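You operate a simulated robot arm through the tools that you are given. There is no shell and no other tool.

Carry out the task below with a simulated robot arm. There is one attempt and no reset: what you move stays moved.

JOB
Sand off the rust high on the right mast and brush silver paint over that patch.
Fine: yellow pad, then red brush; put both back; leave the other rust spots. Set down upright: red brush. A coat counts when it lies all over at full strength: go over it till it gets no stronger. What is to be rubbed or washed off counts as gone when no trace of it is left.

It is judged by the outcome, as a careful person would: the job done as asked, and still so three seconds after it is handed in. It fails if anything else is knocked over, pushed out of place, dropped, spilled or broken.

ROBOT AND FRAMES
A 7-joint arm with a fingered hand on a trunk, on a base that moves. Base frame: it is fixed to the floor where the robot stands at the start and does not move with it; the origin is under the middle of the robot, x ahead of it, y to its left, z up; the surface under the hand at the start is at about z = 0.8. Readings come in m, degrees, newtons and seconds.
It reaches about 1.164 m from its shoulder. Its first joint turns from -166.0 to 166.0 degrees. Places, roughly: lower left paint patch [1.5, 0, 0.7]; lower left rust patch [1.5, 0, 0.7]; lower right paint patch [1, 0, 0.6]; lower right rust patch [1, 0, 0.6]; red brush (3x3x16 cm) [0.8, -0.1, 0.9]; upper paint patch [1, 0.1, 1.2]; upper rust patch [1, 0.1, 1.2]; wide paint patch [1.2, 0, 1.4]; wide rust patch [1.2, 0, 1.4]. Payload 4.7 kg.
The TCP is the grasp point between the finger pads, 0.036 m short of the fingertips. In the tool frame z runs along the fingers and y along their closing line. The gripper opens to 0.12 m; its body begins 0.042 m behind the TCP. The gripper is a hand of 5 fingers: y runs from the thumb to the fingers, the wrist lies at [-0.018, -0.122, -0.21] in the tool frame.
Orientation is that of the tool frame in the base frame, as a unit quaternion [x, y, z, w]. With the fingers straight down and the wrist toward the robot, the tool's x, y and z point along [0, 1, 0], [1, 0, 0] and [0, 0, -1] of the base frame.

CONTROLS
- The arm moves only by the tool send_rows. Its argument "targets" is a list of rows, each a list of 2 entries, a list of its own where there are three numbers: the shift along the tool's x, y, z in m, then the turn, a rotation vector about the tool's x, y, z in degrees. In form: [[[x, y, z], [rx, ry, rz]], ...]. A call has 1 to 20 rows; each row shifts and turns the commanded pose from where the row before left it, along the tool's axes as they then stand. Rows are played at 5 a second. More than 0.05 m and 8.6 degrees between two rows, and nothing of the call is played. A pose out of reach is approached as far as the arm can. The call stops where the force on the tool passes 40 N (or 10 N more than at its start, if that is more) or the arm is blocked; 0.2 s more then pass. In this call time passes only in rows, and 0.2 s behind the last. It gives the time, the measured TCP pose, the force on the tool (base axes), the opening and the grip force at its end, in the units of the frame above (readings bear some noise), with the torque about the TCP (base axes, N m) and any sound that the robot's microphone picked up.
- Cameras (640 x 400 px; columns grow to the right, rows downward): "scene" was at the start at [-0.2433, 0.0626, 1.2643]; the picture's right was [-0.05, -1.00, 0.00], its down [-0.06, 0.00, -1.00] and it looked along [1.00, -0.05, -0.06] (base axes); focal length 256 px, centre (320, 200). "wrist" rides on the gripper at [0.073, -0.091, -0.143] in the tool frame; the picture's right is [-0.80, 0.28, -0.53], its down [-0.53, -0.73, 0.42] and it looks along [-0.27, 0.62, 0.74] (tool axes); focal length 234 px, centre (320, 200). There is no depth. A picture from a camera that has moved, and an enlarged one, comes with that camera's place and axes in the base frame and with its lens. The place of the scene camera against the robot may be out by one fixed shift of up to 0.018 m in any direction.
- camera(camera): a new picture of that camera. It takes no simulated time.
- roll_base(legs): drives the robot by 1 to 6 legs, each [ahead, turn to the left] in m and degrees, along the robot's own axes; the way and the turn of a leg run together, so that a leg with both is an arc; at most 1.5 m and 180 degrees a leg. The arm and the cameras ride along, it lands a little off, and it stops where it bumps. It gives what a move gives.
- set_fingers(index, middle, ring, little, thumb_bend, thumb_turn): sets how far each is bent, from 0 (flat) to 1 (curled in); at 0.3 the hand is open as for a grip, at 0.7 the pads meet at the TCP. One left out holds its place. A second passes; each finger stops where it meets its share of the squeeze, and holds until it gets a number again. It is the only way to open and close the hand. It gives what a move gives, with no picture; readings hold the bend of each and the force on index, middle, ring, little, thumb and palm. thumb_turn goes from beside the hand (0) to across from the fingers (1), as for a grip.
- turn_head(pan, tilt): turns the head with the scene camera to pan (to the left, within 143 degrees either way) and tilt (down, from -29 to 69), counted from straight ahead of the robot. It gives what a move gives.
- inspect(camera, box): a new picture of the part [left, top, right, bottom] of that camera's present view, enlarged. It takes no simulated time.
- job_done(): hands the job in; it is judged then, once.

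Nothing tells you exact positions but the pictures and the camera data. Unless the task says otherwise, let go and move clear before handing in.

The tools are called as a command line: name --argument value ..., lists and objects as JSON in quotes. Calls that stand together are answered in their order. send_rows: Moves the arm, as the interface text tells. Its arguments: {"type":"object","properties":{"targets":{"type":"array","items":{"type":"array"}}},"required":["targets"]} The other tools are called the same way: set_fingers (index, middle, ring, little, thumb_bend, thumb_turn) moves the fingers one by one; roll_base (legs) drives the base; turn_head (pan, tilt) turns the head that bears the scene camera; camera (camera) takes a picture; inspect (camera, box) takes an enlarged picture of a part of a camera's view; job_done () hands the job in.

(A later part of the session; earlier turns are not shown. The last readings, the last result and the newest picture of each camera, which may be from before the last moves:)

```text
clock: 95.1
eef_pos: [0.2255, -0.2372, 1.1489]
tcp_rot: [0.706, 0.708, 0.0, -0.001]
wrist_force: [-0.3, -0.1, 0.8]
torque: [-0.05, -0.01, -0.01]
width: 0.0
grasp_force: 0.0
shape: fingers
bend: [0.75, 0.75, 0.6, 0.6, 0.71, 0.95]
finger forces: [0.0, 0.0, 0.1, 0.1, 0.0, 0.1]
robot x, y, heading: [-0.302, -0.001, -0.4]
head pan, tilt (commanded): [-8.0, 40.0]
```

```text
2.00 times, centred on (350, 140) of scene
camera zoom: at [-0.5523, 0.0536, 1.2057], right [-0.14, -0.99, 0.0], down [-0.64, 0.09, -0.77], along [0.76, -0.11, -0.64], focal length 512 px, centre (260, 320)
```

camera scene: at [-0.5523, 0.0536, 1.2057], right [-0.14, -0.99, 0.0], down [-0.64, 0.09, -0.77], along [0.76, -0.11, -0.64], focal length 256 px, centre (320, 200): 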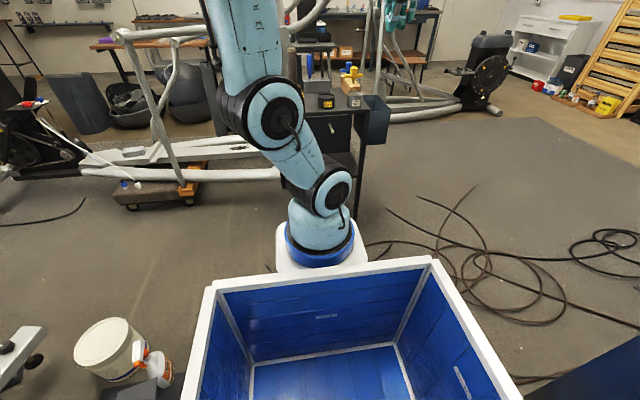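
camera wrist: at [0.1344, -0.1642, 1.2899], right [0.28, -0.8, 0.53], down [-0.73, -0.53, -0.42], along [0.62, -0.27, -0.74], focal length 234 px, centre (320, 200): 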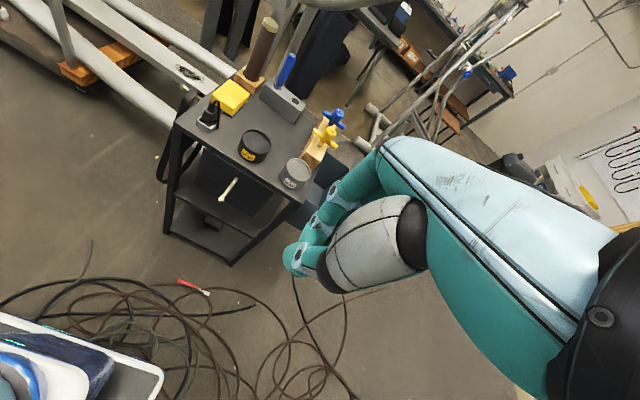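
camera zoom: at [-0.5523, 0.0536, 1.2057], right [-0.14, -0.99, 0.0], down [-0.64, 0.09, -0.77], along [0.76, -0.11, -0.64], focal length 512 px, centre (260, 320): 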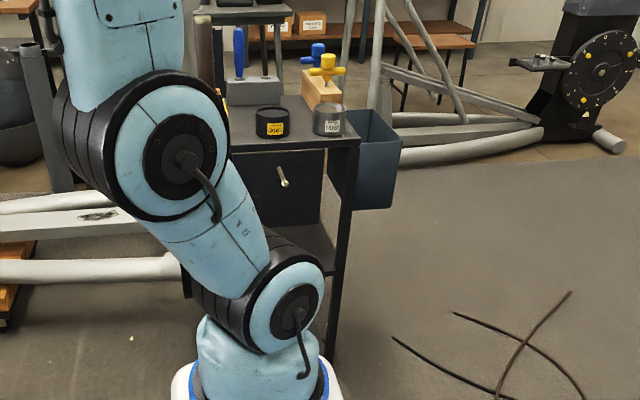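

The rod tip is at (0.42, −0.124, 0.74). I'll open the hand, go down a little nearer the robot, and only move over the brush once below the rod.

set_fingers --index 0.3 --middle 0.3 --ring 0.3 --little 0.3 --thumb_bend 0.3

send_rows --targets '[[[0.028, 0.0225, 0], [0, 0, 0]], [[0.028, 0.0225, 0], [0, 0, 0]], [[0.028, 0.0225, 0], [0, 0, 0]], [[0, 0, 0.05], [0, 0, 0]], [[0, 0, 0.05], [0, 0, 0]], [[0, 0, 0.05], [0, 0, 0]], [[0, 0, 0.05], [0, 0, 0]], [[0, 0, 0.05], [0, 0, 0]], [[0, 0, 0.05], [0, 0, 0]]]'

camera --camera "wrist"

camera --camera "scene"

```text
clock: 96.1
eef_pos: [0.2261, -0.2375, 1.148]
tcp_rot: [0.706, 0.708, -0.001, -0.001]
wrist_force: [0.4, 0.3, 0.1]
torque: [-0.01, -0.03, -0.01]
width: 0.1217
grasp_force: 0.1
shape: fingers
bend: [0.3, 0.3, 0.3, 0.3, 0.3, 0.97]
finger forces: [0.0, 0.0, 0.0, 0.0, 0.0, 0.1]
robot x, y, heading: [-0.2978, -0.0023, -0.4]
head pan, tilt (commanded): [-8.0, 40.0]
```

```text
clock: 98.1
eef_pos: [0.2917, -0.1537, 0.8463]
tcp_rot: [0.706, 0.708, -0.001, 0.001]
wrist_force: [-0.1, -0.1, 0.4]
torque: [-0.02, 0.02, 0.04]
width: 0.1222
grasp_force: 0.1
shape: fingers
bend: [0.3, 0.3, 0.3, 0.3, 0.3, 0.98]
finger forces: [0.0, 0.0, 0.0, 0.0, 0.0, 0.0]
robot x, y, heading: [-0.2986, -0.0002, 0.0]
head pan, tilt (commanded): [-8.0, 40.0]
```

```text
taken
camera wrist: at [0.2012, -0.08, 0.9886], right [0.28, -0.8, 0.53], down [-0.73, -0.53, -0.42], along [0.62, -0.27, -0.74], focal length 234 px, centre (320, 200)
```

wrist: 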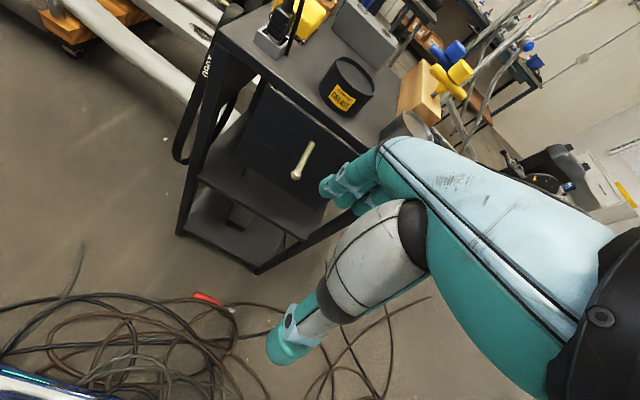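

```text
taken
camera scene: at [-0.5524, 0.0537, 1.2057], right [-0.14, -0.99, 0.0], down [-0.64, 0.09, -0.77], along [0.76, -0.11, -0.64], focal length 256 px, centre (320, 200)
```

scene: 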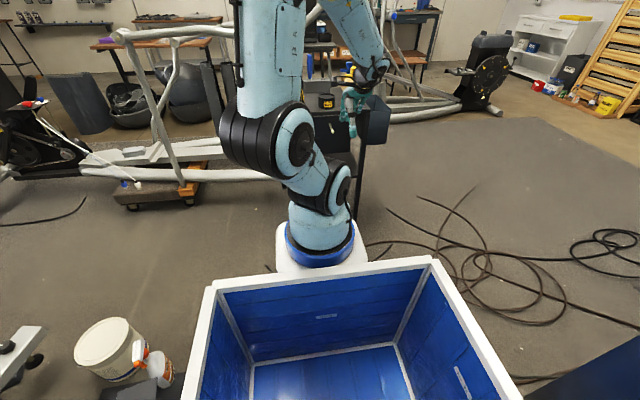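

send_rows --targets '[[[0, 0, 0.05], [0, 0, 0]], [[0, 0, 0.05], [0, 0, 0]], [[0, 0, 0.05], [0, 0, 0]], [[0, 0, 0.05], [0, 0, 0]], [[0, 0, 0.05], [0, 0, 0]], [[0, 0, 0.05], [0, 0, 0]], [[0, 0, 0.05], [0, 0, 0]], [[0, 0, 0.05], [0, 0, 0]], [[0, 0, 0.05], [0, 0, 0]]]'

camera --camera "wrist"

camera --camera "scene"

inspect --camera "wrist" --box '[140, 160, 300, 280]'

```text
clock: 100.1
eef_pos: [0.3022, -0.1623, 0.4096]
tcp_rot: [0.705, 0.709, 0.002, -0.008]
wrist_force: [-0.6, 0.8, -0.6]
torque: [0.01, 0.03, 0.02]
width: 0.1222
grasp_force: 0.0
shape: fingers
bend: [0.3, 0.3, 0.3, 0.3, 0.3, 0.98]
finger forces: [0.0, 0.0, 0.1, 0.0, 0.0, 0.1]
out of reach, approached as far as the arm can: row 9
robot x, y, heading: [-0.303, -0.0006, 0.1]
head pan, tilt (commanded): [-8.0, 40.0]
```

```text
taken
camera wrist: at [0.2108, -0.0921, 0.5536], right [0.29, -0.81, 0.51], down [-0.73, -0.53, -0.43], along [0.62, -0.25, -0.75], focal length 234 px, centre (320, 200)
```

wrist: 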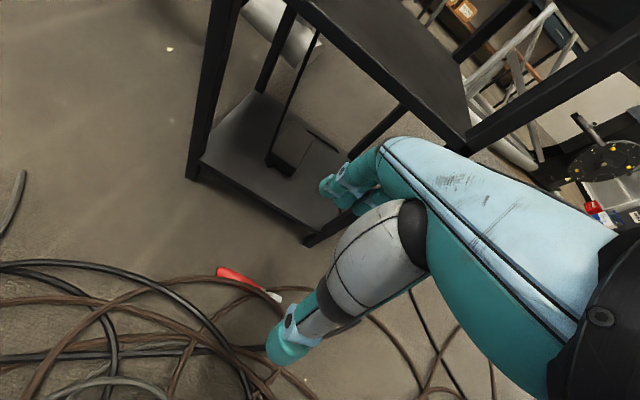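

```text
taken
camera scene: at [-0.5524, 0.0536, 1.2058], right [-0.14, -0.99, 0.0], down [-0.64, 0.09, -0.77], along [0.76, -0.11, -0.64], focal length 256 px, centre (320, 200)
```

scene: 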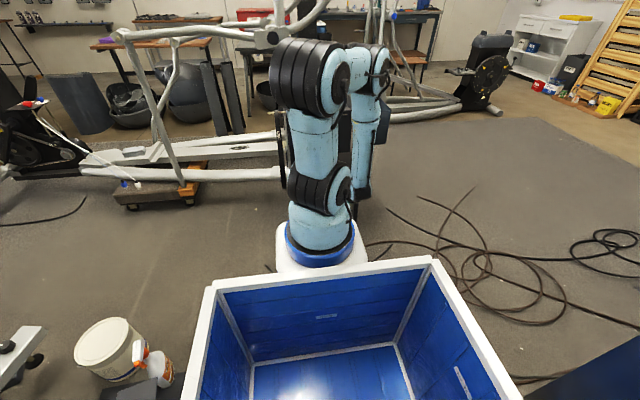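

```text
3.33 times, centred on (220, 220) of wrist
camera zoom: at [0.2108, -0.0921, 0.5536], right [0.29, -0.81, 0.51], down [-0.73, -0.53, -0.43], along [0.62, -0.25, -0.75], focal length 781 px, centre (653, 133)
```

zoom: 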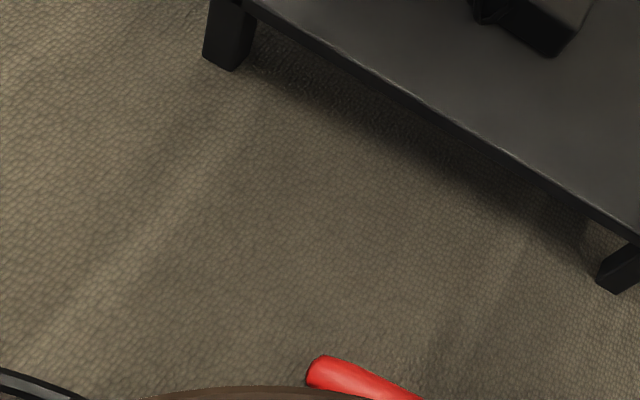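

The arm is folded too tight to get lower from here. I'll back the robot another quarter metre so the brush is at a comfortable distance.

roll_base --legs '[[-0.22, 0]]'

camera --camera "wrist"

camera --camera "scene"

```text
clock: 101.8
eef_pos: [0.0831, -0.1627, 0.4092]
tcp_rot: [0.706, 0.709, 0.002, -0.009]
wrist_force: [-0.7, -0.7, 0.3]
torque: [-0.01, 0.01, 0.01]
width: 0.1223
grasp_force: 0.0
shape: fingers
bend: [0.3, 0.3, 0.3, 0.3, 0.3, 0.98]
finger forces: [0.1, 0.1, 0.0, 0.0, 0.0, 0.0]
robot x, y, heading: [-0.5206, -0.0011, 0.1]
head pan, tilt (commanded): [-8.0, 40.0]
```

```text
taken
camera wrist: at [-0.0083, -0.092, 0.5541], right [0.29, -0.81, 0.51], down [-0.73, -0.53, -0.43], along [0.62, -0.25, -0.75], focal length 234 px, centre (320, 200)
```

wrist: 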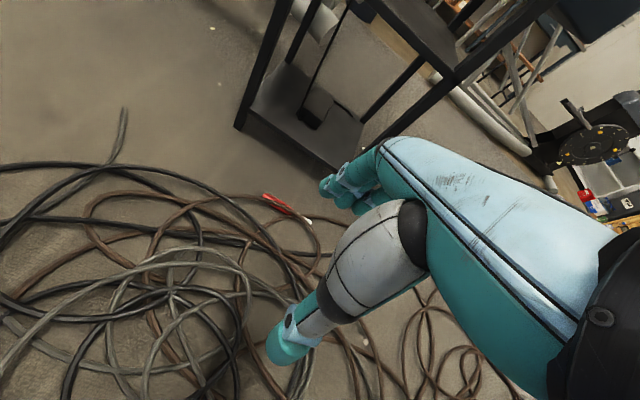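

```text
taken
camera scene: at [-0.7714, 0.0534, 1.2058], right [-0.14, -0.99, 0.0], down [-0.64, 0.09, -0.77], along [0.76, -0.11, -0.64], focal length 256 px, centre (320, 200)
```

scene: 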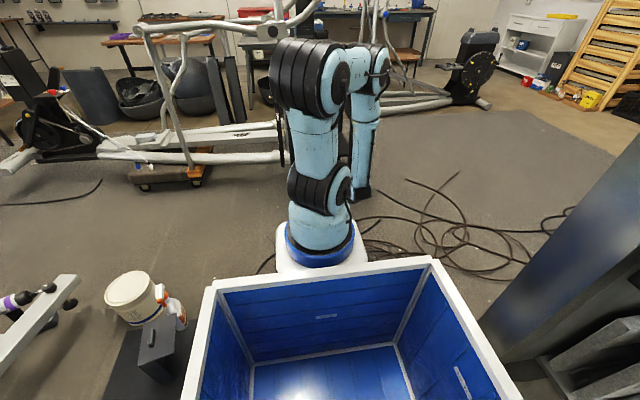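

send_rows --targets '[[[0, 0.043, 0], [0, 0, 0]], [[0, 0.043, 0], [0, 0, 0]], [[0, 0.043, 0], [0, 0, 0]], [[0, 0.043, 0.02], [0, 0, 0]], [[0, 0.03, 0.03], [0, 0, 0]], [[0, 0, 0.04], [0, 0, 0]]]'

camera --camera "wrist"

inspect --camera "wrist" --box '[180, 140, 340, 280]'

```text
clock: 103.2
eef_pos: [0.2857, -0.1606, 0.3174]
tcp_rot: [0.705, 0.709, 0.003, -0.008]
wrist_force: [-0.6, 0.0, -0.6]
torque: [0.05, 0.06, 0.01]
width: 0.1222
grasp_force: 0.1
shape: fingers
bend: [0.3, 0.3, 0.3, 0.3, 0.3, 0.98]
finger forces: [0.0, 0.0, 0.0, 0.0, 0.1, 0.1]
robot x, y, heading: [-0.5231, -0.0007, 0.1]
head pan, tilt (commanded): [-8.0, 40.0]
```

```text
taken
camera wrist: at [0.1936, -0.0895, 0.4623], right [0.29, -0.81, 0.51], down [-0.73, -0.53, -0.43], along [0.62, -0.25, -0.75], focal length 234 px, centre (320, 200)
```

wrist: 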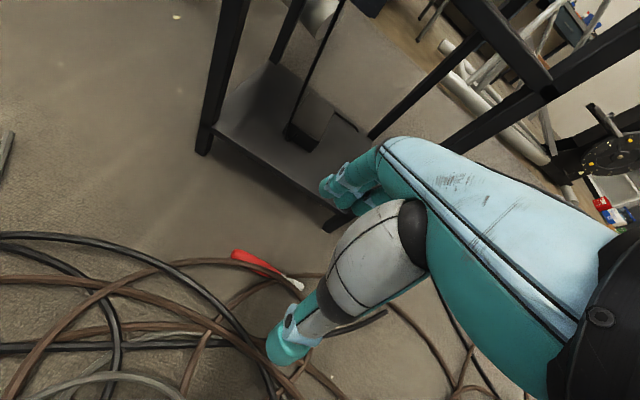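

```text
2.86 times, centred on (260, 210) of wrist
camera zoom: at [0.1936, -0.0895, 0.4623], right [0.29, -0.81, 0.51], down [-0.73, -0.53, -0.43], along [0.62, -0.25, -0.75], focal length 669 px, centre (491, 171)
```

zoom: 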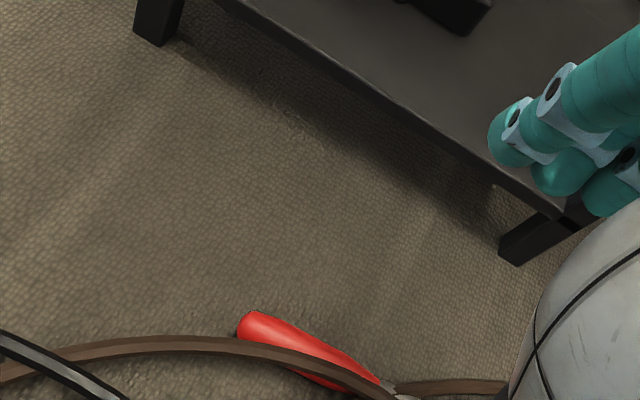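

send_rows --targets '[[[0.0048, 0.0297, 0.02], [0, 0, -3]], [[0.0048, 0.0297, 0.02], [0, 0, -3]], [[0, 0, 0.045], [0, 0, 0]], [[0, 0, 0.045], [0, 0, 0]], [[0, 0, 0.045], [0, 0, 0]], [[0, 0, 0.03], [0, 0, 0]]]'

camera --camera "wrist"

inspect --camera "wrist" --box '[200, 140, 400, 340]'

```text
clock: 104.6
eef_pos: [0.3421, -0.1447, 0.1138]
tcp_rot: [0.666, 0.746, 0.003, -0.009]
wrist_force: [0.6, -0.5, -0.3]
torque: [0.01, 0.07, 0.02]
width: 0.1221
grasp_force: 0.1
shape: fingers
bend: [0.3, 0.3, 0.3, 0.3, 0.3, 0.98]
finger forces: [0.0, 0.1, 0.1, 0.0, 0.0, 0.0]
robot x, y, heading: [-0.5174, -0.0043, 0.2]
head pan, tilt (commanded): [-8.0, 40.0]
```

```text
taken
camera wrist: at [0.243, -0.0841, 0.2567], right [0.37, -0.78, 0.51], down [-0.67, -0.6, -0.43], along [0.64, -0.18, -0.75], focal length 234 px, centre (320, 200)
```

wrist: 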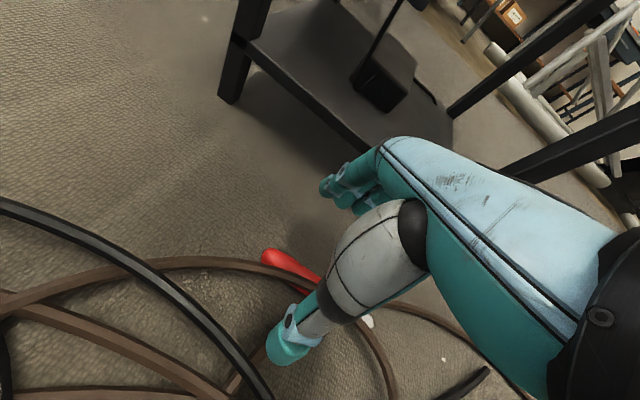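

```text
2.00 times, centred on (300, 240) of wrist
camera zoom: at [0.243, -0.0841, 0.2567], right [0.37, -0.78, 0.51], down [-0.67, -0.6, -0.43], along [0.64, -0.18, -0.75], focal length 468 px, centre (360, 120)
```

zoom: 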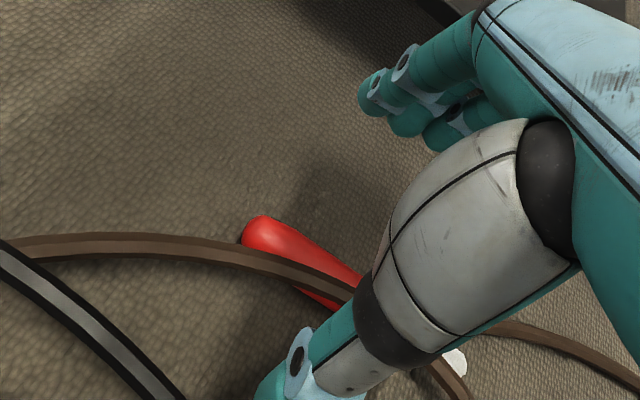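

send_rows --targets '[[[-0.002, 0.001, 0.03], [0, 0, 3]], [[0, 0, 0.03], [0, 0, 0]], [[0, 0, 0.006], [0, 0, 0]]]'

inspect --camera "wrist" --box '[200, 140, 400, 340]'

```text
clock: 105.4
eef_pos: [0.342, -0.1451, 0.0468]
tcp_rot: [0.686, 0.727, 0.003, -0.01]
wrist_force: [0.1, 0.3, 0.0]
torque: [-0.01, 0.06, 0.0]
width: 0.1222
grasp_force: 0.0
shape: fingers
bend: [0.3, 0.3, 0.3, 0.3, 0.3, 0.98]
finger forces: [0.0, 0.1, 0.0, 0.0, 0.1, 0.0]
robot x, y, heading: [-0.5217, 0.0022, 0.1]
head pan, tilt (commanded): [-8.0, 40.0]
```

```text
2.00 times, centred on (300, 240) of wrist
camera zoom: at [0.2469, -0.0796, 0.1907], right [0.33, -0.79, 0.51], down [-0.7, -0.57, -0.43], along [0.63, -0.22, -0.75], focal length 468 px, centre (360, 120)
```

zoom: 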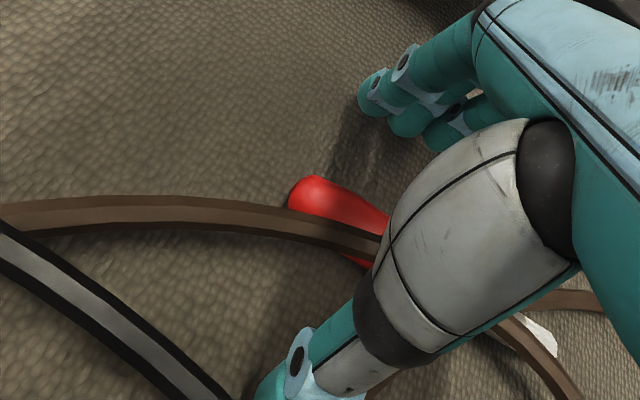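

send_rows --targets '[[[-0.008, -0.001, 0.003], [0, 0, 0]], [[0, 0, 0.003], [0, 0, 0]]]'

```text
clock: 106.0
eef_pos: [0.3415, -0.152, 0.0414]
tcp_rot: [0.686, 0.727, 0.003, -0.008]
wrist_force: [0.1, 0.1, -0.3]
torque: [0.01, -0.01, -0.02]
width: 0.1224
grasp_force: 0.0
shape: fingers
bend: [0.3, 0.3, 0.3, 0.3, 0.3, 0.98]
finger forces: [0.0, 0.0, 0.0, 0.0, 0.0, 0.1]
robot x, y, heading: [-0.5243, 0.0001, -0.2]
head pan, tilt (commanded): [-8.0, 40.0]
```

set_fingers --index 0.75 --middle 0.75 --ring 0.75 --little 0.75 --thumb_bend 0.75

inspect --camera "wrist" --box '[200, 140, 400, 340]'

```text
clock: 107.0
eef_pos: [0.34, -0.1524, 0.0416]
tcp_rot: [0.686, 0.727, 0.003, -0.009]
wrist_force: [0.2, -0.8, -1.3]
torque: [0.02, 0.01, 0.0]
width: 0.0227
grasp_force: 19.9
shape: fingers
bend: [0.73, 0.74, 0.75, 0.75, 0.64, 0.94]
finger forces: [12.6, 6.1, 1.2, 0.0, 20.2, 0.0]
robot x, y, heading: [-0.5187, -0.0021, 0.1]
head pan, tilt (commanded): [-8.0, 40.0]
```

```text
2.00 times, centred on (300, 240) of wrist
camera zoom: at [0.2464, -0.0877, 0.1851], right [0.33, -0.79, 0.51], down [-0.7, -0.57, -0.43], along [0.63, -0.22, -0.75], focal length 468 px, centre (360, 120)
```

zoom: 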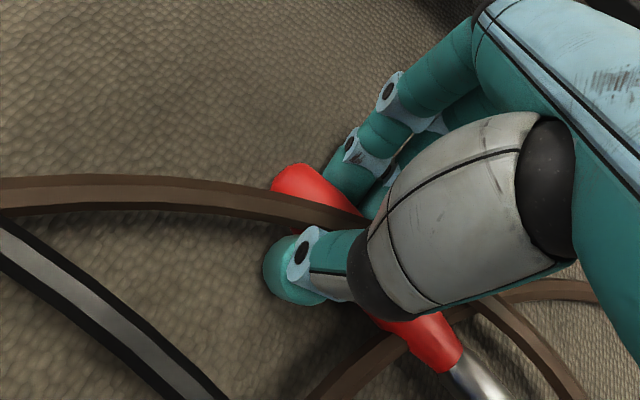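

Gripped at 20 N across the thick part of the handle. I'll bring the middle and ring fingers in a bit firmer, then lift slightly and check.

set_fingers --middle 0.85 --ring 0.9 --index 0.85 --thumb_bend 0.85

inspect --camera "wrist" --box '[200, 140, 400, 340]'

```text
clock: 108.0
eef_pos: [0.3392, -0.1527, 0.0407]
tcp_rot: [0.687, 0.727, 0.003, -0.009]
wrist_force: [0.7, 0.3, 1.1]
torque: [0.0, -0.01, -0.02]
width: 0.0221
grasp_force: 24.6
shape: fingers
bend: [0.76, 0.76, 0.9, 0.75, 0.6, 0.93]
finger forces: [14.9, 9.9, 0.0, 0.0, 25.2, 0.0]
robot x, y, heading: [-0.5198, -0.001, 0.1]
head pan, tilt (commanded): [-8.0, 40.0]
```

```text
2.00 times, centred on (300, 240) of wrist
camera zoom: at [0.2464, -0.0877, 0.1851], right [0.33, -0.79, 0.51], down [-0.7, -0.57, -0.43], along [0.63, -0.22, -0.75], focal length 468 px, centre (360, 120)
```

zoom: 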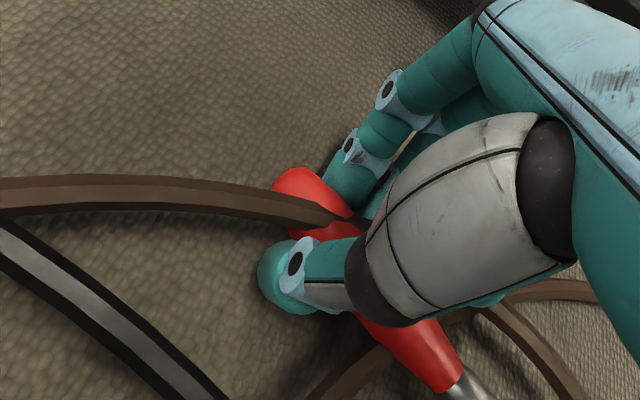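

send_rows --targets '[[[0, 0, -0.01], [0, 0, 0]], [[0, 0, -0.03], [0, 0, 0]], [[0, 0, -0.04], [0, 0, 0]], [[0, 0, -0.04], [0, 0, 0]]]'

camera --camera "wrist"

inspect --camera "wrist" --box '[200, 140, 400, 340]'

```text
clock: 109.0
eef_pos: [0.341, -0.155, 0.1611]
tcp_rot: [0.686, 0.727, 0.003, -0.009]
wrist_force: [-0.9, 0.8, -1.7]
torque: [0.03, -0.12, -0.01]
width: 0.0218
grasp_force: 24.6
shape: fingers
bend: [0.76, 0.76, 0.9, 0.75, 0.6, 0.93]
finger forces: [14.8, 9.7, 0.0, 0.1, 24.8, 0.1]
robot x, y, heading: [-0.5162, -0.0026, 0.1]
head pan, tilt (commanded): [-8.0, 40.0]
```

```text
taken
camera wrist: at [0.2462, -0.0899, 0.3052], right [0.33, -0.8, 0.51], down [-0.71, -0.57, -0.43], along [0.63, -0.22, -0.75], focal length 234 px, centre (320, 200)
```

wrist: 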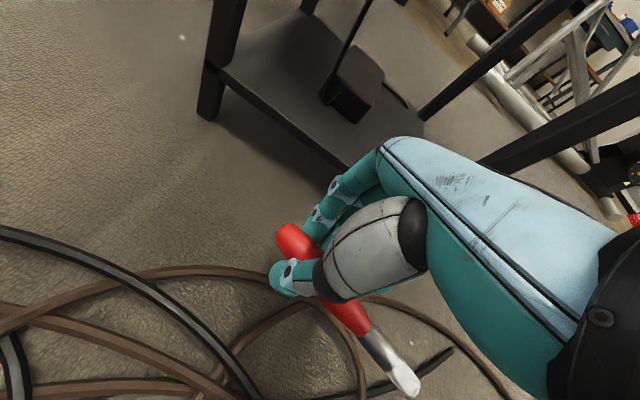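

```text
2.00 times, centred on (300, 240) of wrist
camera zoom: at [0.2462, -0.0899, 0.3052], right [0.33, -0.8, 0.51], down [-0.71, -0.57, -0.43], along [0.63, -0.22, -0.75], focal length 468 px, centre (360, 120)
```

zoom: 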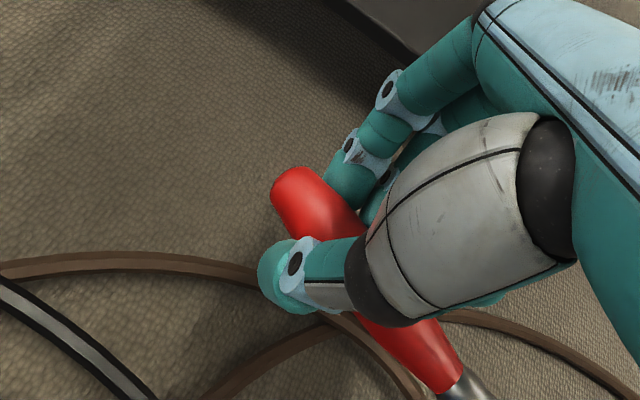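

The brush is securely in hand, held crosswise with the bristles (now silver) pointing to −y. I'll back away from the rod and lift it straight up.

send_rows --targets '[[[0, -0.045, -0.01], [0, 0, 0]], [[0, -0.045, -0.02], [0, 0, 0]], [[0, -0.02, -0.045], [0, 0, 0]], [[0, 0, -0.05], [0, 0, 0]], [[0, 0, -0.05], [0, 0, 0]], [[0, 0, -0.05], [0, 0, 0]], [[0, 0, -0.05], [0, 0, 0]], [[0, 0, -0.05], [0, 0, 0]], [[0, 0, -0.05], [0, 0, 0]], [[0, 0, -0.05], [0, 0, 0]], [[0, 0, -0.05], [0, 0, 0]]]'

camera --camera "wrist"

camera --camera "scene"

```text
clock: 111.4
eef_pos: [0.2823, -0.1915, 0.5869]
tcp_rot: [0.686, 0.727, 0.002, -0.01]
wrist_force: [-0.4, -0.3, -1.5]
torque: [-0.04, -0.03, -0.05]
width: 0.0218
grasp_force: 24.2
shape: fingers
bend: [0.76, 0.76, 0.9, 0.75, 0.6, 0.93]
finger forces: [14.4, 9.9, 0.2, 0.0, 24.1, 0.0]
out of reach, approached as far as the arm can: row 1, 2
robot x, y, heading: [-0.525, -0.0003, 0.1]
head pan, tilt (commanded): [-8.0, 40.0]
```

```text
taken
camera wrist: at [0.1875, -0.1245, 0.7319], right [0.33, -0.8, 0.51], down [-0.71, -0.57, -0.43], along [0.63, -0.22, -0.75], focal length 234 px, centre (320, 200)
```

wrist: 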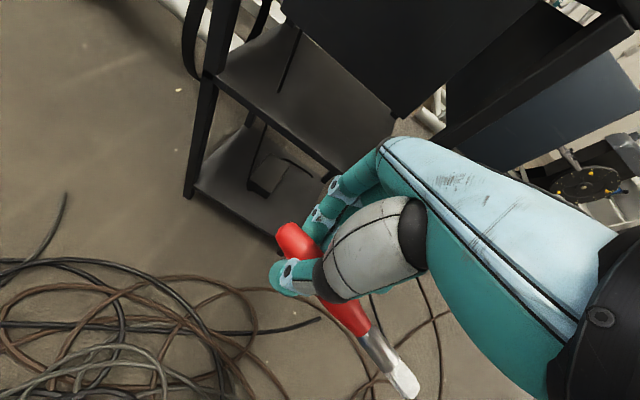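

```text
taken
camera scene: at [-0.7712, 0.0534, 1.2058], right [-0.14, -0.99, 0.0], down [-0.64, 0.09, -0.77], along [0.76, -0.11, -0.64], focal length 256 px, centre (320, 200)
```

scene: 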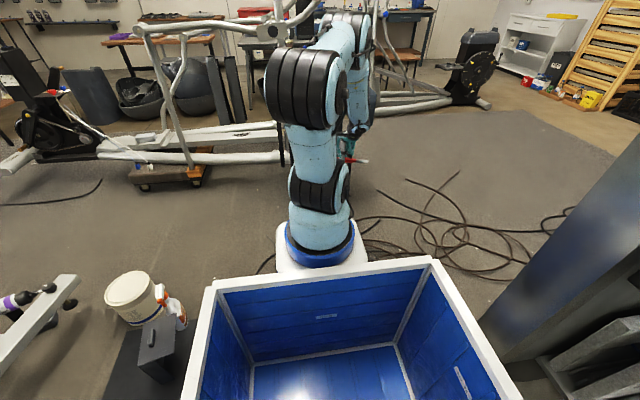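

send_rows --targets '[[[0, 0, -0.05], [0, 0, 0]], [[0, 0, -0.05], [0, 0, 0]], [[0, 0, -0.05], [0, 0, 0]], [[0, 0, -0.05], [0, 0, 0]], [[0, 0, -0.05], [0, 0, 0]], [[0, 0, -0.05], [0, 0, 0]], [[0, 0, -0.05], [0, 0, 0]], [[0, 0, -0.05], [0, 0, 0]], [[0, 0, -0.05], [0, 0, 0]], [[0, 0, -0.05], [0, 0, 0]], [[0, 0, -0.05], [0, 0, 0]], [[0, 0, -0.05], [0, 0, 0]], [[0, 0, -0.05], [0, 0, 0]]]'

camera --camera "wrist"

inspect --camera "wrist" --box '[240, 200, 440, 400]'

```text
clock: 114.2
eef_pos: [0.2864, -0.2024, 1.2393]
tcp_rot: [0.687, 0.727, 0.002, -0.01]
wrist_force: [0.8, 0.2, -1.3]
torque: [0.04, 0.03, 0.0]
width: 0.0213
grasp_force: 24.3
shape: fingers
bend: [0.76, 0.76, 0.9, 0.75, 0.61, 0.93]
finger forces: [14.2, 10.1, 0.1, 0.0, 23.7, 0.0]
robot x, y, heading: [-0.5181, 0.0012, -0.1]
head pan, tilt (commanded): [-8.0, 40.0]
```

```text
taken
camera wrist: at [0.1931, -0.1371, 1.383], right [0.33, -0.8, 0.51], down [-0.71, -0.57, -0.43], along [0.63, -0.22, -0.75], focal length 234 px, centre (320, 200)
```

wrist: 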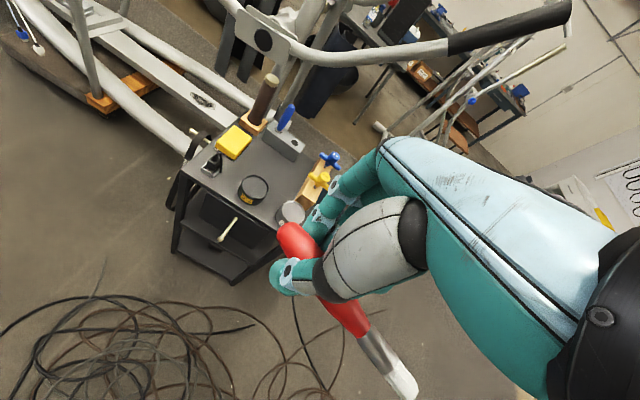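

```text
2.00 times, centred on (340, 300) of wrist
camera zoom: at [0.1931, -0.1371, 1.383], right [0.33, -0.8, 0.51], down [-0.71, -0.57, -0.43], along [0.63, -0.22, -0.75], focal length 468 px, centre (280, 0)
```

zoom: 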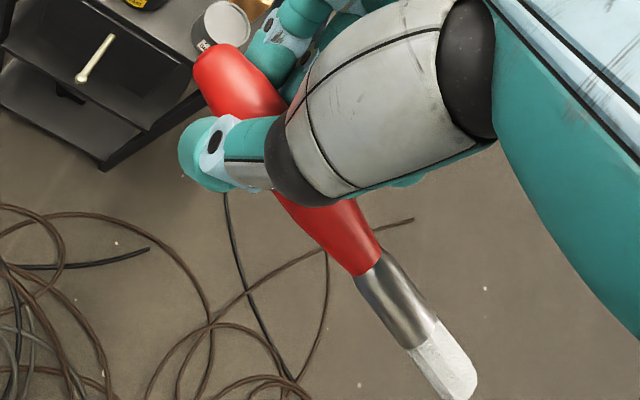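

The bristles are well loaded with silver. I'll swing the hand to the left and up, then drive the robot forward to its working place.

send_rows --targets '[[[0.0417, -0.0091, -0.0164], [0, 0, 0]], [[0.0417, -0.0091, -0.0164], [0, 0, 0]], [[0.0417, -0.0091, -0.0164], [0, 0, 0]], [[0.0417, -0.0091, -0.0164], [0, 0, 0]], [[0.0417, -0.0091, -0.0164], [0, 0, 0]], [[0.0417, -0.0091, -0.0164], [0, 0, 0]], [[0.0417, -0.0091, -0.0164], [0, 0, 0]], [[0.0417, -0.0091, -0.0164], [0, 0, 0]], [[0.0417, -0.0091, -0.0164], [0, 0, 0]], [[0.0417, -0.0091, -0.0164], [0, 0, 0]], [[0.0417, -0.0091, -0.0164], [0, 0, 0]]]'

roll_base --legs '[[0.5, 0]]'

camera --camera "wrist"

camera --camera "scene"

```text
clock: 116.6
eef_pos: [0.1633, 0.2491, 1.4279]
tcp_rot: [0.687, 0.727, 0.003, -0.009]
wrist_force: [-0.1, -0.4, -0.4]
torque: [0.05, -0.01, 0.04]
width: 0.021
grasp_force: 23.8
shape: fingers
bend: [0.76, 0.76, 0.9, 0.75, 0.61, 0.93]
finger forces: [14.1, 10.0, 0.0, 0.0, 23.6, 0.1]
robot x, y, heading: [-0.5218, 0.0005, -0.2]
head pan, tilt (commanded): [-8.0, 40.0]
```

```text
clock: 119.5
eef_pos: [0.6612, 0.251, 1.4269]
tcp_rot: [0.686, 0.727, 0.003, -0.008]
wrist_force: [-0.4, -0.3, -1.5]
torque: [0.0, -0.04, 0.0]
width: 0.0209
grasp_force: 23.2
shape: fingers
bend: [0.76, 0.76, 0.9, 0.75, 0.61, 0.93]
finger forces: [14.1, 10.0, 0.0, 0.1, 23.7, 0.0]
robot x, y, heading: [-0.0214, -0.0008, 0.3]
head pan, tilt (commanded): [-8.0, 40.0]
```

```text
taken
camera wrist: at [0.567, 0.3155, 1.5713], right [0.33, -0.79, 0.51], down [-0.7, -0.57, -0.43], along [0.63, -0.22, -0.75], focal length 234 px, centre (320, 200)
```

wrist: 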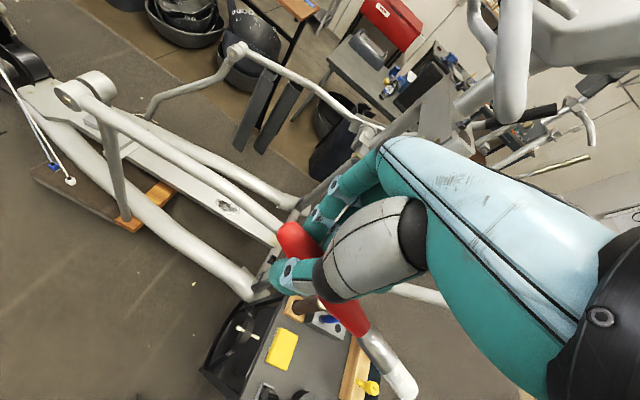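

```text
taken
camera scene: at [-0.2722, 0.0539, 1.2058], right [-0.14, -0.99, 0.0], down [-0.64, 0.09, -0.77], along [0.76, -0.1, -0.64], focal length 256 px, centre (320, 200)
```

scene: 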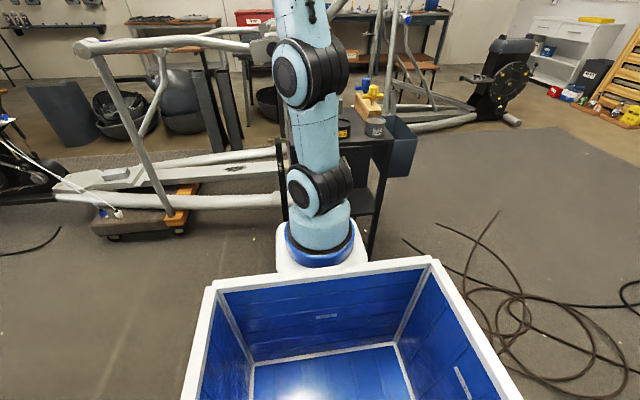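

The robot is back at its working place. I'll turn the hand so the brush points straight at −y, and tip the wrist back toward the robot, well clear of the bracket plate.

send_rows --targets '[[[0, 0, 0], [0, 0, -7.8]], [[0, 0, 0], [0, 0, -7.8]], [[0, 0, 0], [0, 0, -7.8]], [[0, 0, 0], [-6.7, -3.4, -0.15]], [[0, 0, 0], [-6.7, -3.4, -0.15]], [[0, 0, 0], [-6.7, -3.4, -0.15]], [[0, 0, 0], [-6.7, -3.4, -0.15]], [[0, 0, 0], [-6.7, -3.4, -0.15]], [[0, 0, 0], [-6.7, -3.4, -0.15]]]'

turn_head --pan 4 --tilt 5

camera --camera "wrist"

camera --camera "scene"

```text
clock: 121.5
eef_pos: [0.6621, 0.2518, 1.4269]
tcp_rot: [0.48, 0.79, 0.205, 0.321]
wrist_force: [-1.1, 0.0, -0.2]
torque: [0.03, 0.02, -0.02]
width: 0.0212
grasp_force: 23.7
shape: fingers
bend: [0.76, 0.76, 0.9, 0.75, 0.61, 0.93]
finger forces: [14.1, 9.9, 0.0, 0.1, 23.5, 0.1]
robot x, y, heading: [-0.0234, 0.0026, 0.1]
head pan, tilt (commanded): [-8.0, 40.0]
```

```text
clock: 122.5
eef_pos: [0.6608, 0.2505, 1.4283]
tcp_rot: [0.481, 0.79, 0.205, 0.32]
wrist_force: [0.4, -0.7, 0.2]
torque: [0.02, -0.03, -0.02]
width: 0.0212
grasp_force: 23.9
shape: fingers
bend: [0.76, 0.76, 0.9, 0.75, 0.61, 0.93]
finger forces: [14.1, 9.8, 0.0, 0.0, 23.6, 0.0]
robot x, y, heading: [-0.0206, -0.0021, 0.3]
head pan, tilt (commanded): [4.0, 5.0]
```

```text
taken
camera wrist: at [0.4787, 0.2715, 1.4483], right [0.08, -0.6, 0.8], down [0.01, -0.8, -0.6], along [1.0, 0.06, -0.05], focal length 234 px, centre (320, 200)
```

wrist: 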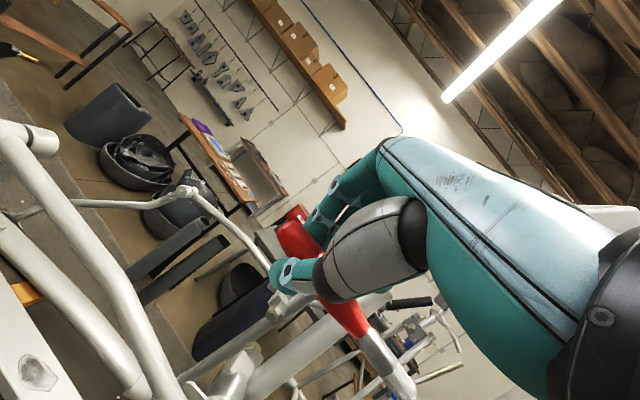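

```text
taken
camera scene: at [-0.2648, 0.0721, 1.2614], right [0.07, -1.0, 0.0], down [-0.09, -0.01, -1.0], along [0.99, 0.07, -0.09], focal length 256 px, centre (320, 200)
```

scene: 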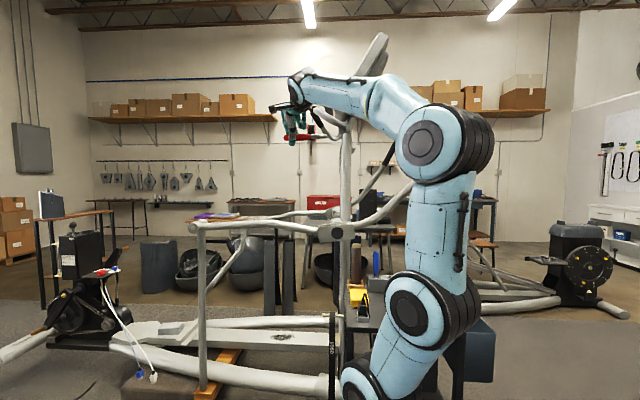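

inspect --camera "scene" --box '[260, 80, 400, 240]'

inspect --camera "wrist" --box '[240, 180, 460, 400]'

```text
2.50 times, centred on (330, 160) of scene
camera zoom: at [-0.2648, 0.0721, 1.2614], right [0.07, -1.0, 0.0], down [-0.09, -0.01, -1.0], along [0.99, 0.07, -0.09], focal length 640 px, centre (295, 300)
```

zoom: 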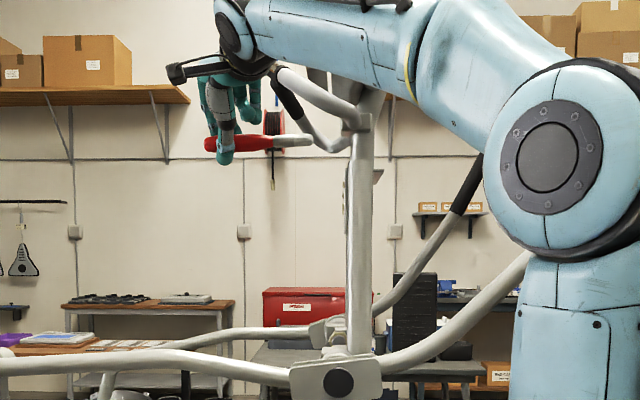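

```text
1.82 times, centred on (350, 290) of wrist
camera zoom: at [0.4787, 0.2715, 1.4483], right [0.08, -0.6, 0.8], down [0.01, -0.8, -0.6], along [1.0, 0.06, -0.05], focal length 426 px, centre (266, 36)
```

zoom: 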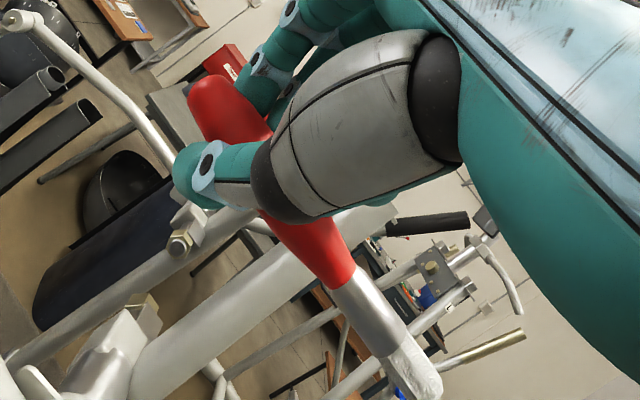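

Both views agree: the brush is level, pointing at −y, with its tip about 13 cm from the TCP. I'll move in beside the patch with the tip about 5 cm short of the face.

send_rows --targets '[[[-0.0047, 0.011, 0.0436], [0, 0, 0]], [[-0.0047, 0.011, 0.0436], [0, 0, 0]], [[-0.0047, 0.011, 0.0436], [0, 0, 0]], [[-0.0047, 0.011, 0.0436], [0, 0, 0]], [[-0.0047, 0.011, 0.0436], [0, 0, 0]], [[-0.0047, 0.011, 0.0436], [0, 0, 0]], [[-0.0047, 0.011, 0.0436], [0, 0, 0]], [[-0.0047, 0.011, 0.0436], [0, 0, 0]], [[-0.0047, 0.011, 0.0436], [0, 0, 0]]]'

camera --camera "wrist"

camera --camera "scene"

inspect --camera "scene" --box '[280, 150, 400, 270]'

```text
clock: 124.5
eef_pos: [1.0132, 0.265, 1.226]
tcp_rot: [0.481, 0.79, 0.206, 0.32]
wrist_force: [-0.8, 0.3, 1.3]
torque: [0.0, 0.05, 0.0]
width: 0.0211
grasp_force: 23.3
shape: fingers
bend: [0.76, 0.76, 0.9, 0.75, 0.61, 0.93]
finger forces: [14.0, 9.8, 0.0, 0.0, 23.6, 0.1]
robot x, y, heading: [-0.0199, -0.0032, 0.3]
head pan, tilt (commanded): [4.0, 5.0]
```

```text
taken
camera wrist: at [0.8305, 0.2863, 1.2463], right [0.07, -0.6, 0.8], down [0.02, -0.8, -0.6], along [1.0, 0.06, -0.05], focal length 234 px, centre (320, 200)
```

wrist: 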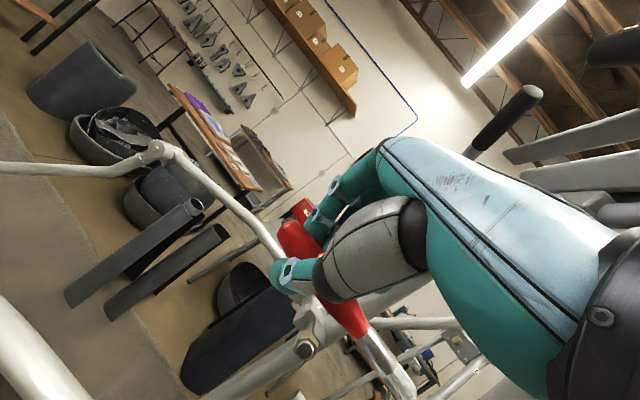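

```text
taken
camera scene: at [-0.2652, 0.0721, 1.2614], right [0.07, -1.0, 0.0], down [-0.09, -0.01, -1.0], along [0.99, 0.07, -0.09], focal length 256 px, centre (320, 200)
```

scene: 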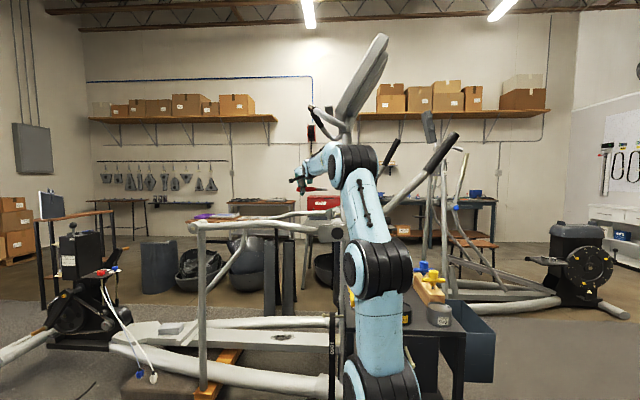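

```text
3.33 times, centred on (340, 210) of scene
camera zoom: at [-0.2652, 0.0721, 1.2614], right [0.07, -1.0, 0.0], down [-0.09, -0.01, -1.0], along [0.99, 0.07, -0.09], focal length 854 px, centre (253, 167)
```

zoom: 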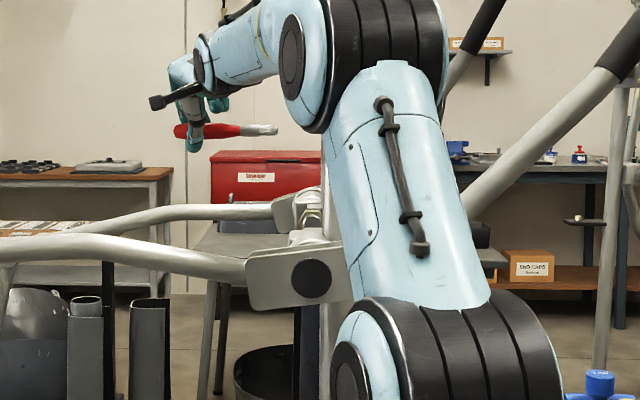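

send_rows --targets '[[[-0.0178, -0.009, -0.0003], [0, 0, 0]], [[-0.0178, -0.009, -0.0003], [0, 0, 0]], [[-0.0071, -0.0036, -0.0001], [0, 0, 0]], [[-0.0036, -0.0018, 0], [0, 0, 0]]]'

inspect --camera "scene" --box '[290, 160, 360, 220]'

```text
clock: 125.5
eef_pos: [1.0135, 0.2135, 1.2243]
tcp_rot: [0.481, 0.791, 0.203, 0.319]
wrist_force: [0.4, 0.1, -1.4]
torque: [-0.01, 0.0, 0.02]
width: 0.0207
grasp_force: 24.0
shape: fingers
bend: [0.76, 0.76, 0.9, 0.75, 0.61, 0.93]
finger forces: [14.1, 9.8, 0.1, 0.0, 23.5, 0.1]
robot x, y, heading: [-0.0217, -0.0029, 0.4]
head pan, tilt (commanded): [4.0, 5.0]
```

```text
6.67 times, centred on (325, 190) of scene
camera zoom: at [-0.2648, 0.0721, 1.2615], right [0.07, -1.0, 0.0], down [-0.09, -0.01, -1.0], along [0.99, 0.07, -0.09], focal length 1707 px, centre (287, 267)
```

zoom: 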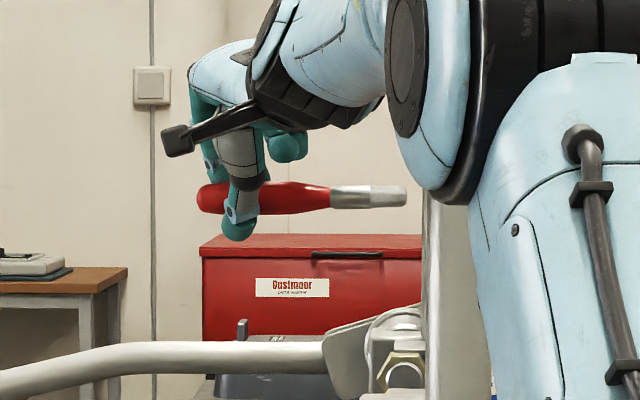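

The scene view shows about a 1.4 cm gap left between tip and mast. I'll close it in small steps.

send_rows --targets '[[[-0.0089, -0.0045, -0.0002], [0, 0, 0]], [[-0.0036, -0.0018, 0], [0, 0, 0]]]'

inspect --camera "scene" --box '[290, 160, 360, 220]'

```text
clock: 126.1
eef_pos: [1.0136, 0.1978, 1.2235]
tcp_rot: [0.48, 0.791, 0.205, 0.319]
wrist_force: [-0.1, 0.5, -0.6]
torque: [0.05, -0.01, 0.03]
width: 0.021
grasp_force: 23.7
shape: fingers
bend: [0.76, 0.76, 0.9, 0.75, 0.61, 0.93]
finger forces: [14.1, 9.8, 0.0, 0.0, 23.6, 0.0]
robot x, y, heading: [-0.0226, -0.0022, -0.0]
head pan, tilt (commanded): [4.0, 5.0]
```

```text
6.67 times, centred on (325, 190) of scene
camera zoom: at [-0.2648, 0.0721, 1.2615], right [0.07, -1.0, 0.0], down [-0.09, -0.01, -1.0], along [0.99, 0.07, -0.09], focal length 1707 px, centre (287, 267)
```

zoom: 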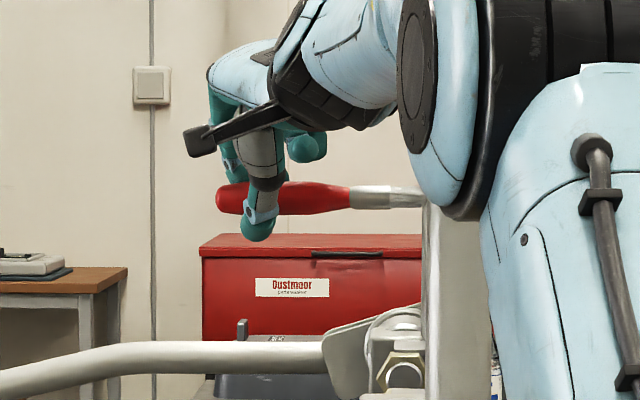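

send_rows --targets '[[[-0.0018, -0.0009, 0], [0, 0, 0]], [[-0.0018, -0.0009, 0], [0, 0, 0]]]'

inspect --camera "scene" --box '[290, 160, 360, 220]'

```text
clock: 126.7
eef_pos: [1.013, 0.1967, 1.2235]
tcp_rot: [0.48, 0.791, 0.205, 0.319]
wrist_force: [0.5, 9.5, -0.3]
torque: [0.19, -0.05, 0.12]
width: 0.0206
grasp_force: 23.1
shape: fingers
bend: [0.76, 0.76, 0.9, 0.75, 0.62, 0.93]
finger forces: [13.6, 10.3, 0.1, 0.1, 22.8, 0.0]
robot x, y, heading: [-0.0183, 0.0002, 0.2]
head pan, tilt (commanded): [4.0, 5.0]
```

```text
6.67 times, centred on (325, 190) of scene
camera zoom: at [-0.2649, 0.0723, 1.2615], right [0.07, -1.0, 0.0], down [-0.09, -0.01, -1.0], along [0.99, 0.07, -0.09], focal length 1707 px, centre (287, 267)
```

zoom: 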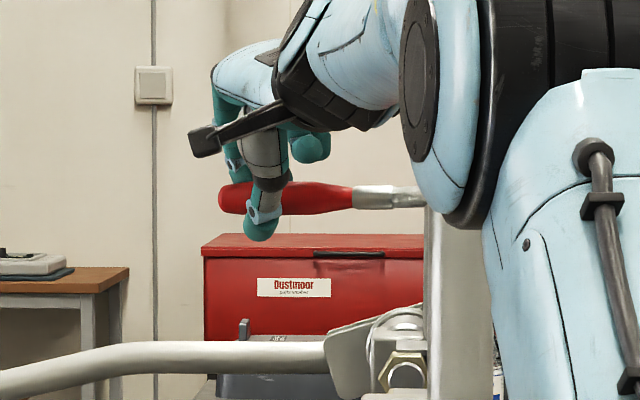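

The brush touched at 9.5 N. I'll ease off to a light touch and try the first stroke upward.

send_rows --targets '[[[0.0011, 0.0006, 0], [0, 0, 0]], [[-0.0037, 0.0076, -0.0085], [0, 0, 0]], [[-0.0037, 0.0076, -0.0085], [0, 0, 0]], [[-0.0037, 0.0076, -0.0085], [0, 0, 0]], [[-0.0037, 0.0076, -0.0085], [0, 0, 0]]]'

inspect --camera "scene" --box '[290, 150, 360, 210]'

```text
clock: 127.9
eef_pos: [1.0151, 0.195, 1.2718]
tcp_rot: [0.481, 0.79, 0.204, 0.321]
wrist_force: [1.2, 0.3, -0.2]
torque: [0.01, 0.0, 0.01]
width: 0.0208
grasp_force: 24.1
shape: fingers
bend: [0.75, 0.76, 0.9, 0.75, 0.63, 0.92]
finger forces: [14.9, 9.0, 0.0, 0.0, 24.3, 0.1]
robot x, y, heading: [-0.0204, 0.002, -0.0]
head pan, tilt (commanded): [4.0, 5.0]
```

```text
6.67 times, centred on (325, 180) of scene
camera zoom: at [-0.2647, 0.0723, 1.2615], right [0.07, -1.0, 0.0], down [-0.09, -0.01, -1.0], along [0.99, 0.07, -0.09], focal length 1707 px, centre (287, 333)
```

zoom: 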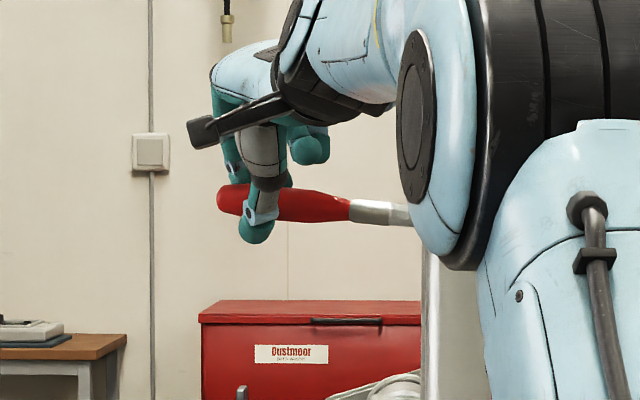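

inspect --camera "wrist" --box '[240, 180, 460, 400]'

camera --camera "wrist"

```text
1.82 times, centred on (350, 290) of wrist
camera zoom: at [0.8318, 0.2166, 1.2921], right [0.07, -0.6, 0.8], down [0.01, -0.8, -0.6], along [1.0, 0.06, -0.05], focal length 426 px, centre (266, 36)
```

zoom: 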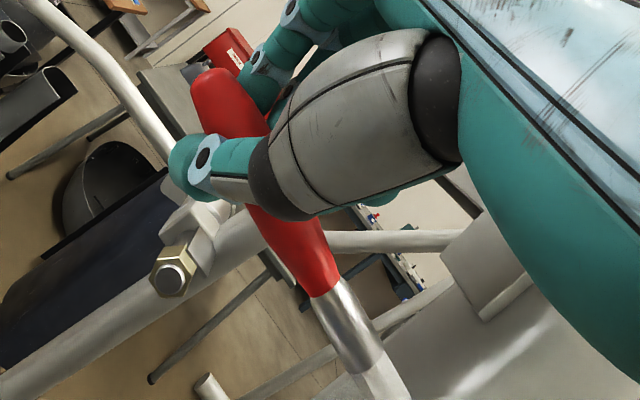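

```text
taken
camera wrist: at [0.8318, 0.2166, 1.2921], right [0.07, -0.6, 0.8], down [0.01, -0.8, -0.6], along [1.0, 0.06, -0.05], focal length 234 px, centre (320, 200)
```

wrist: 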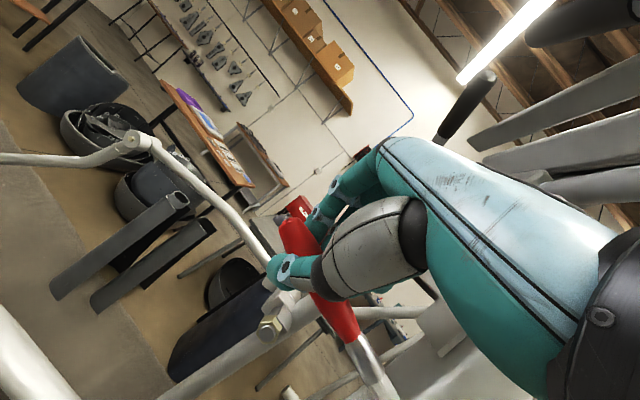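

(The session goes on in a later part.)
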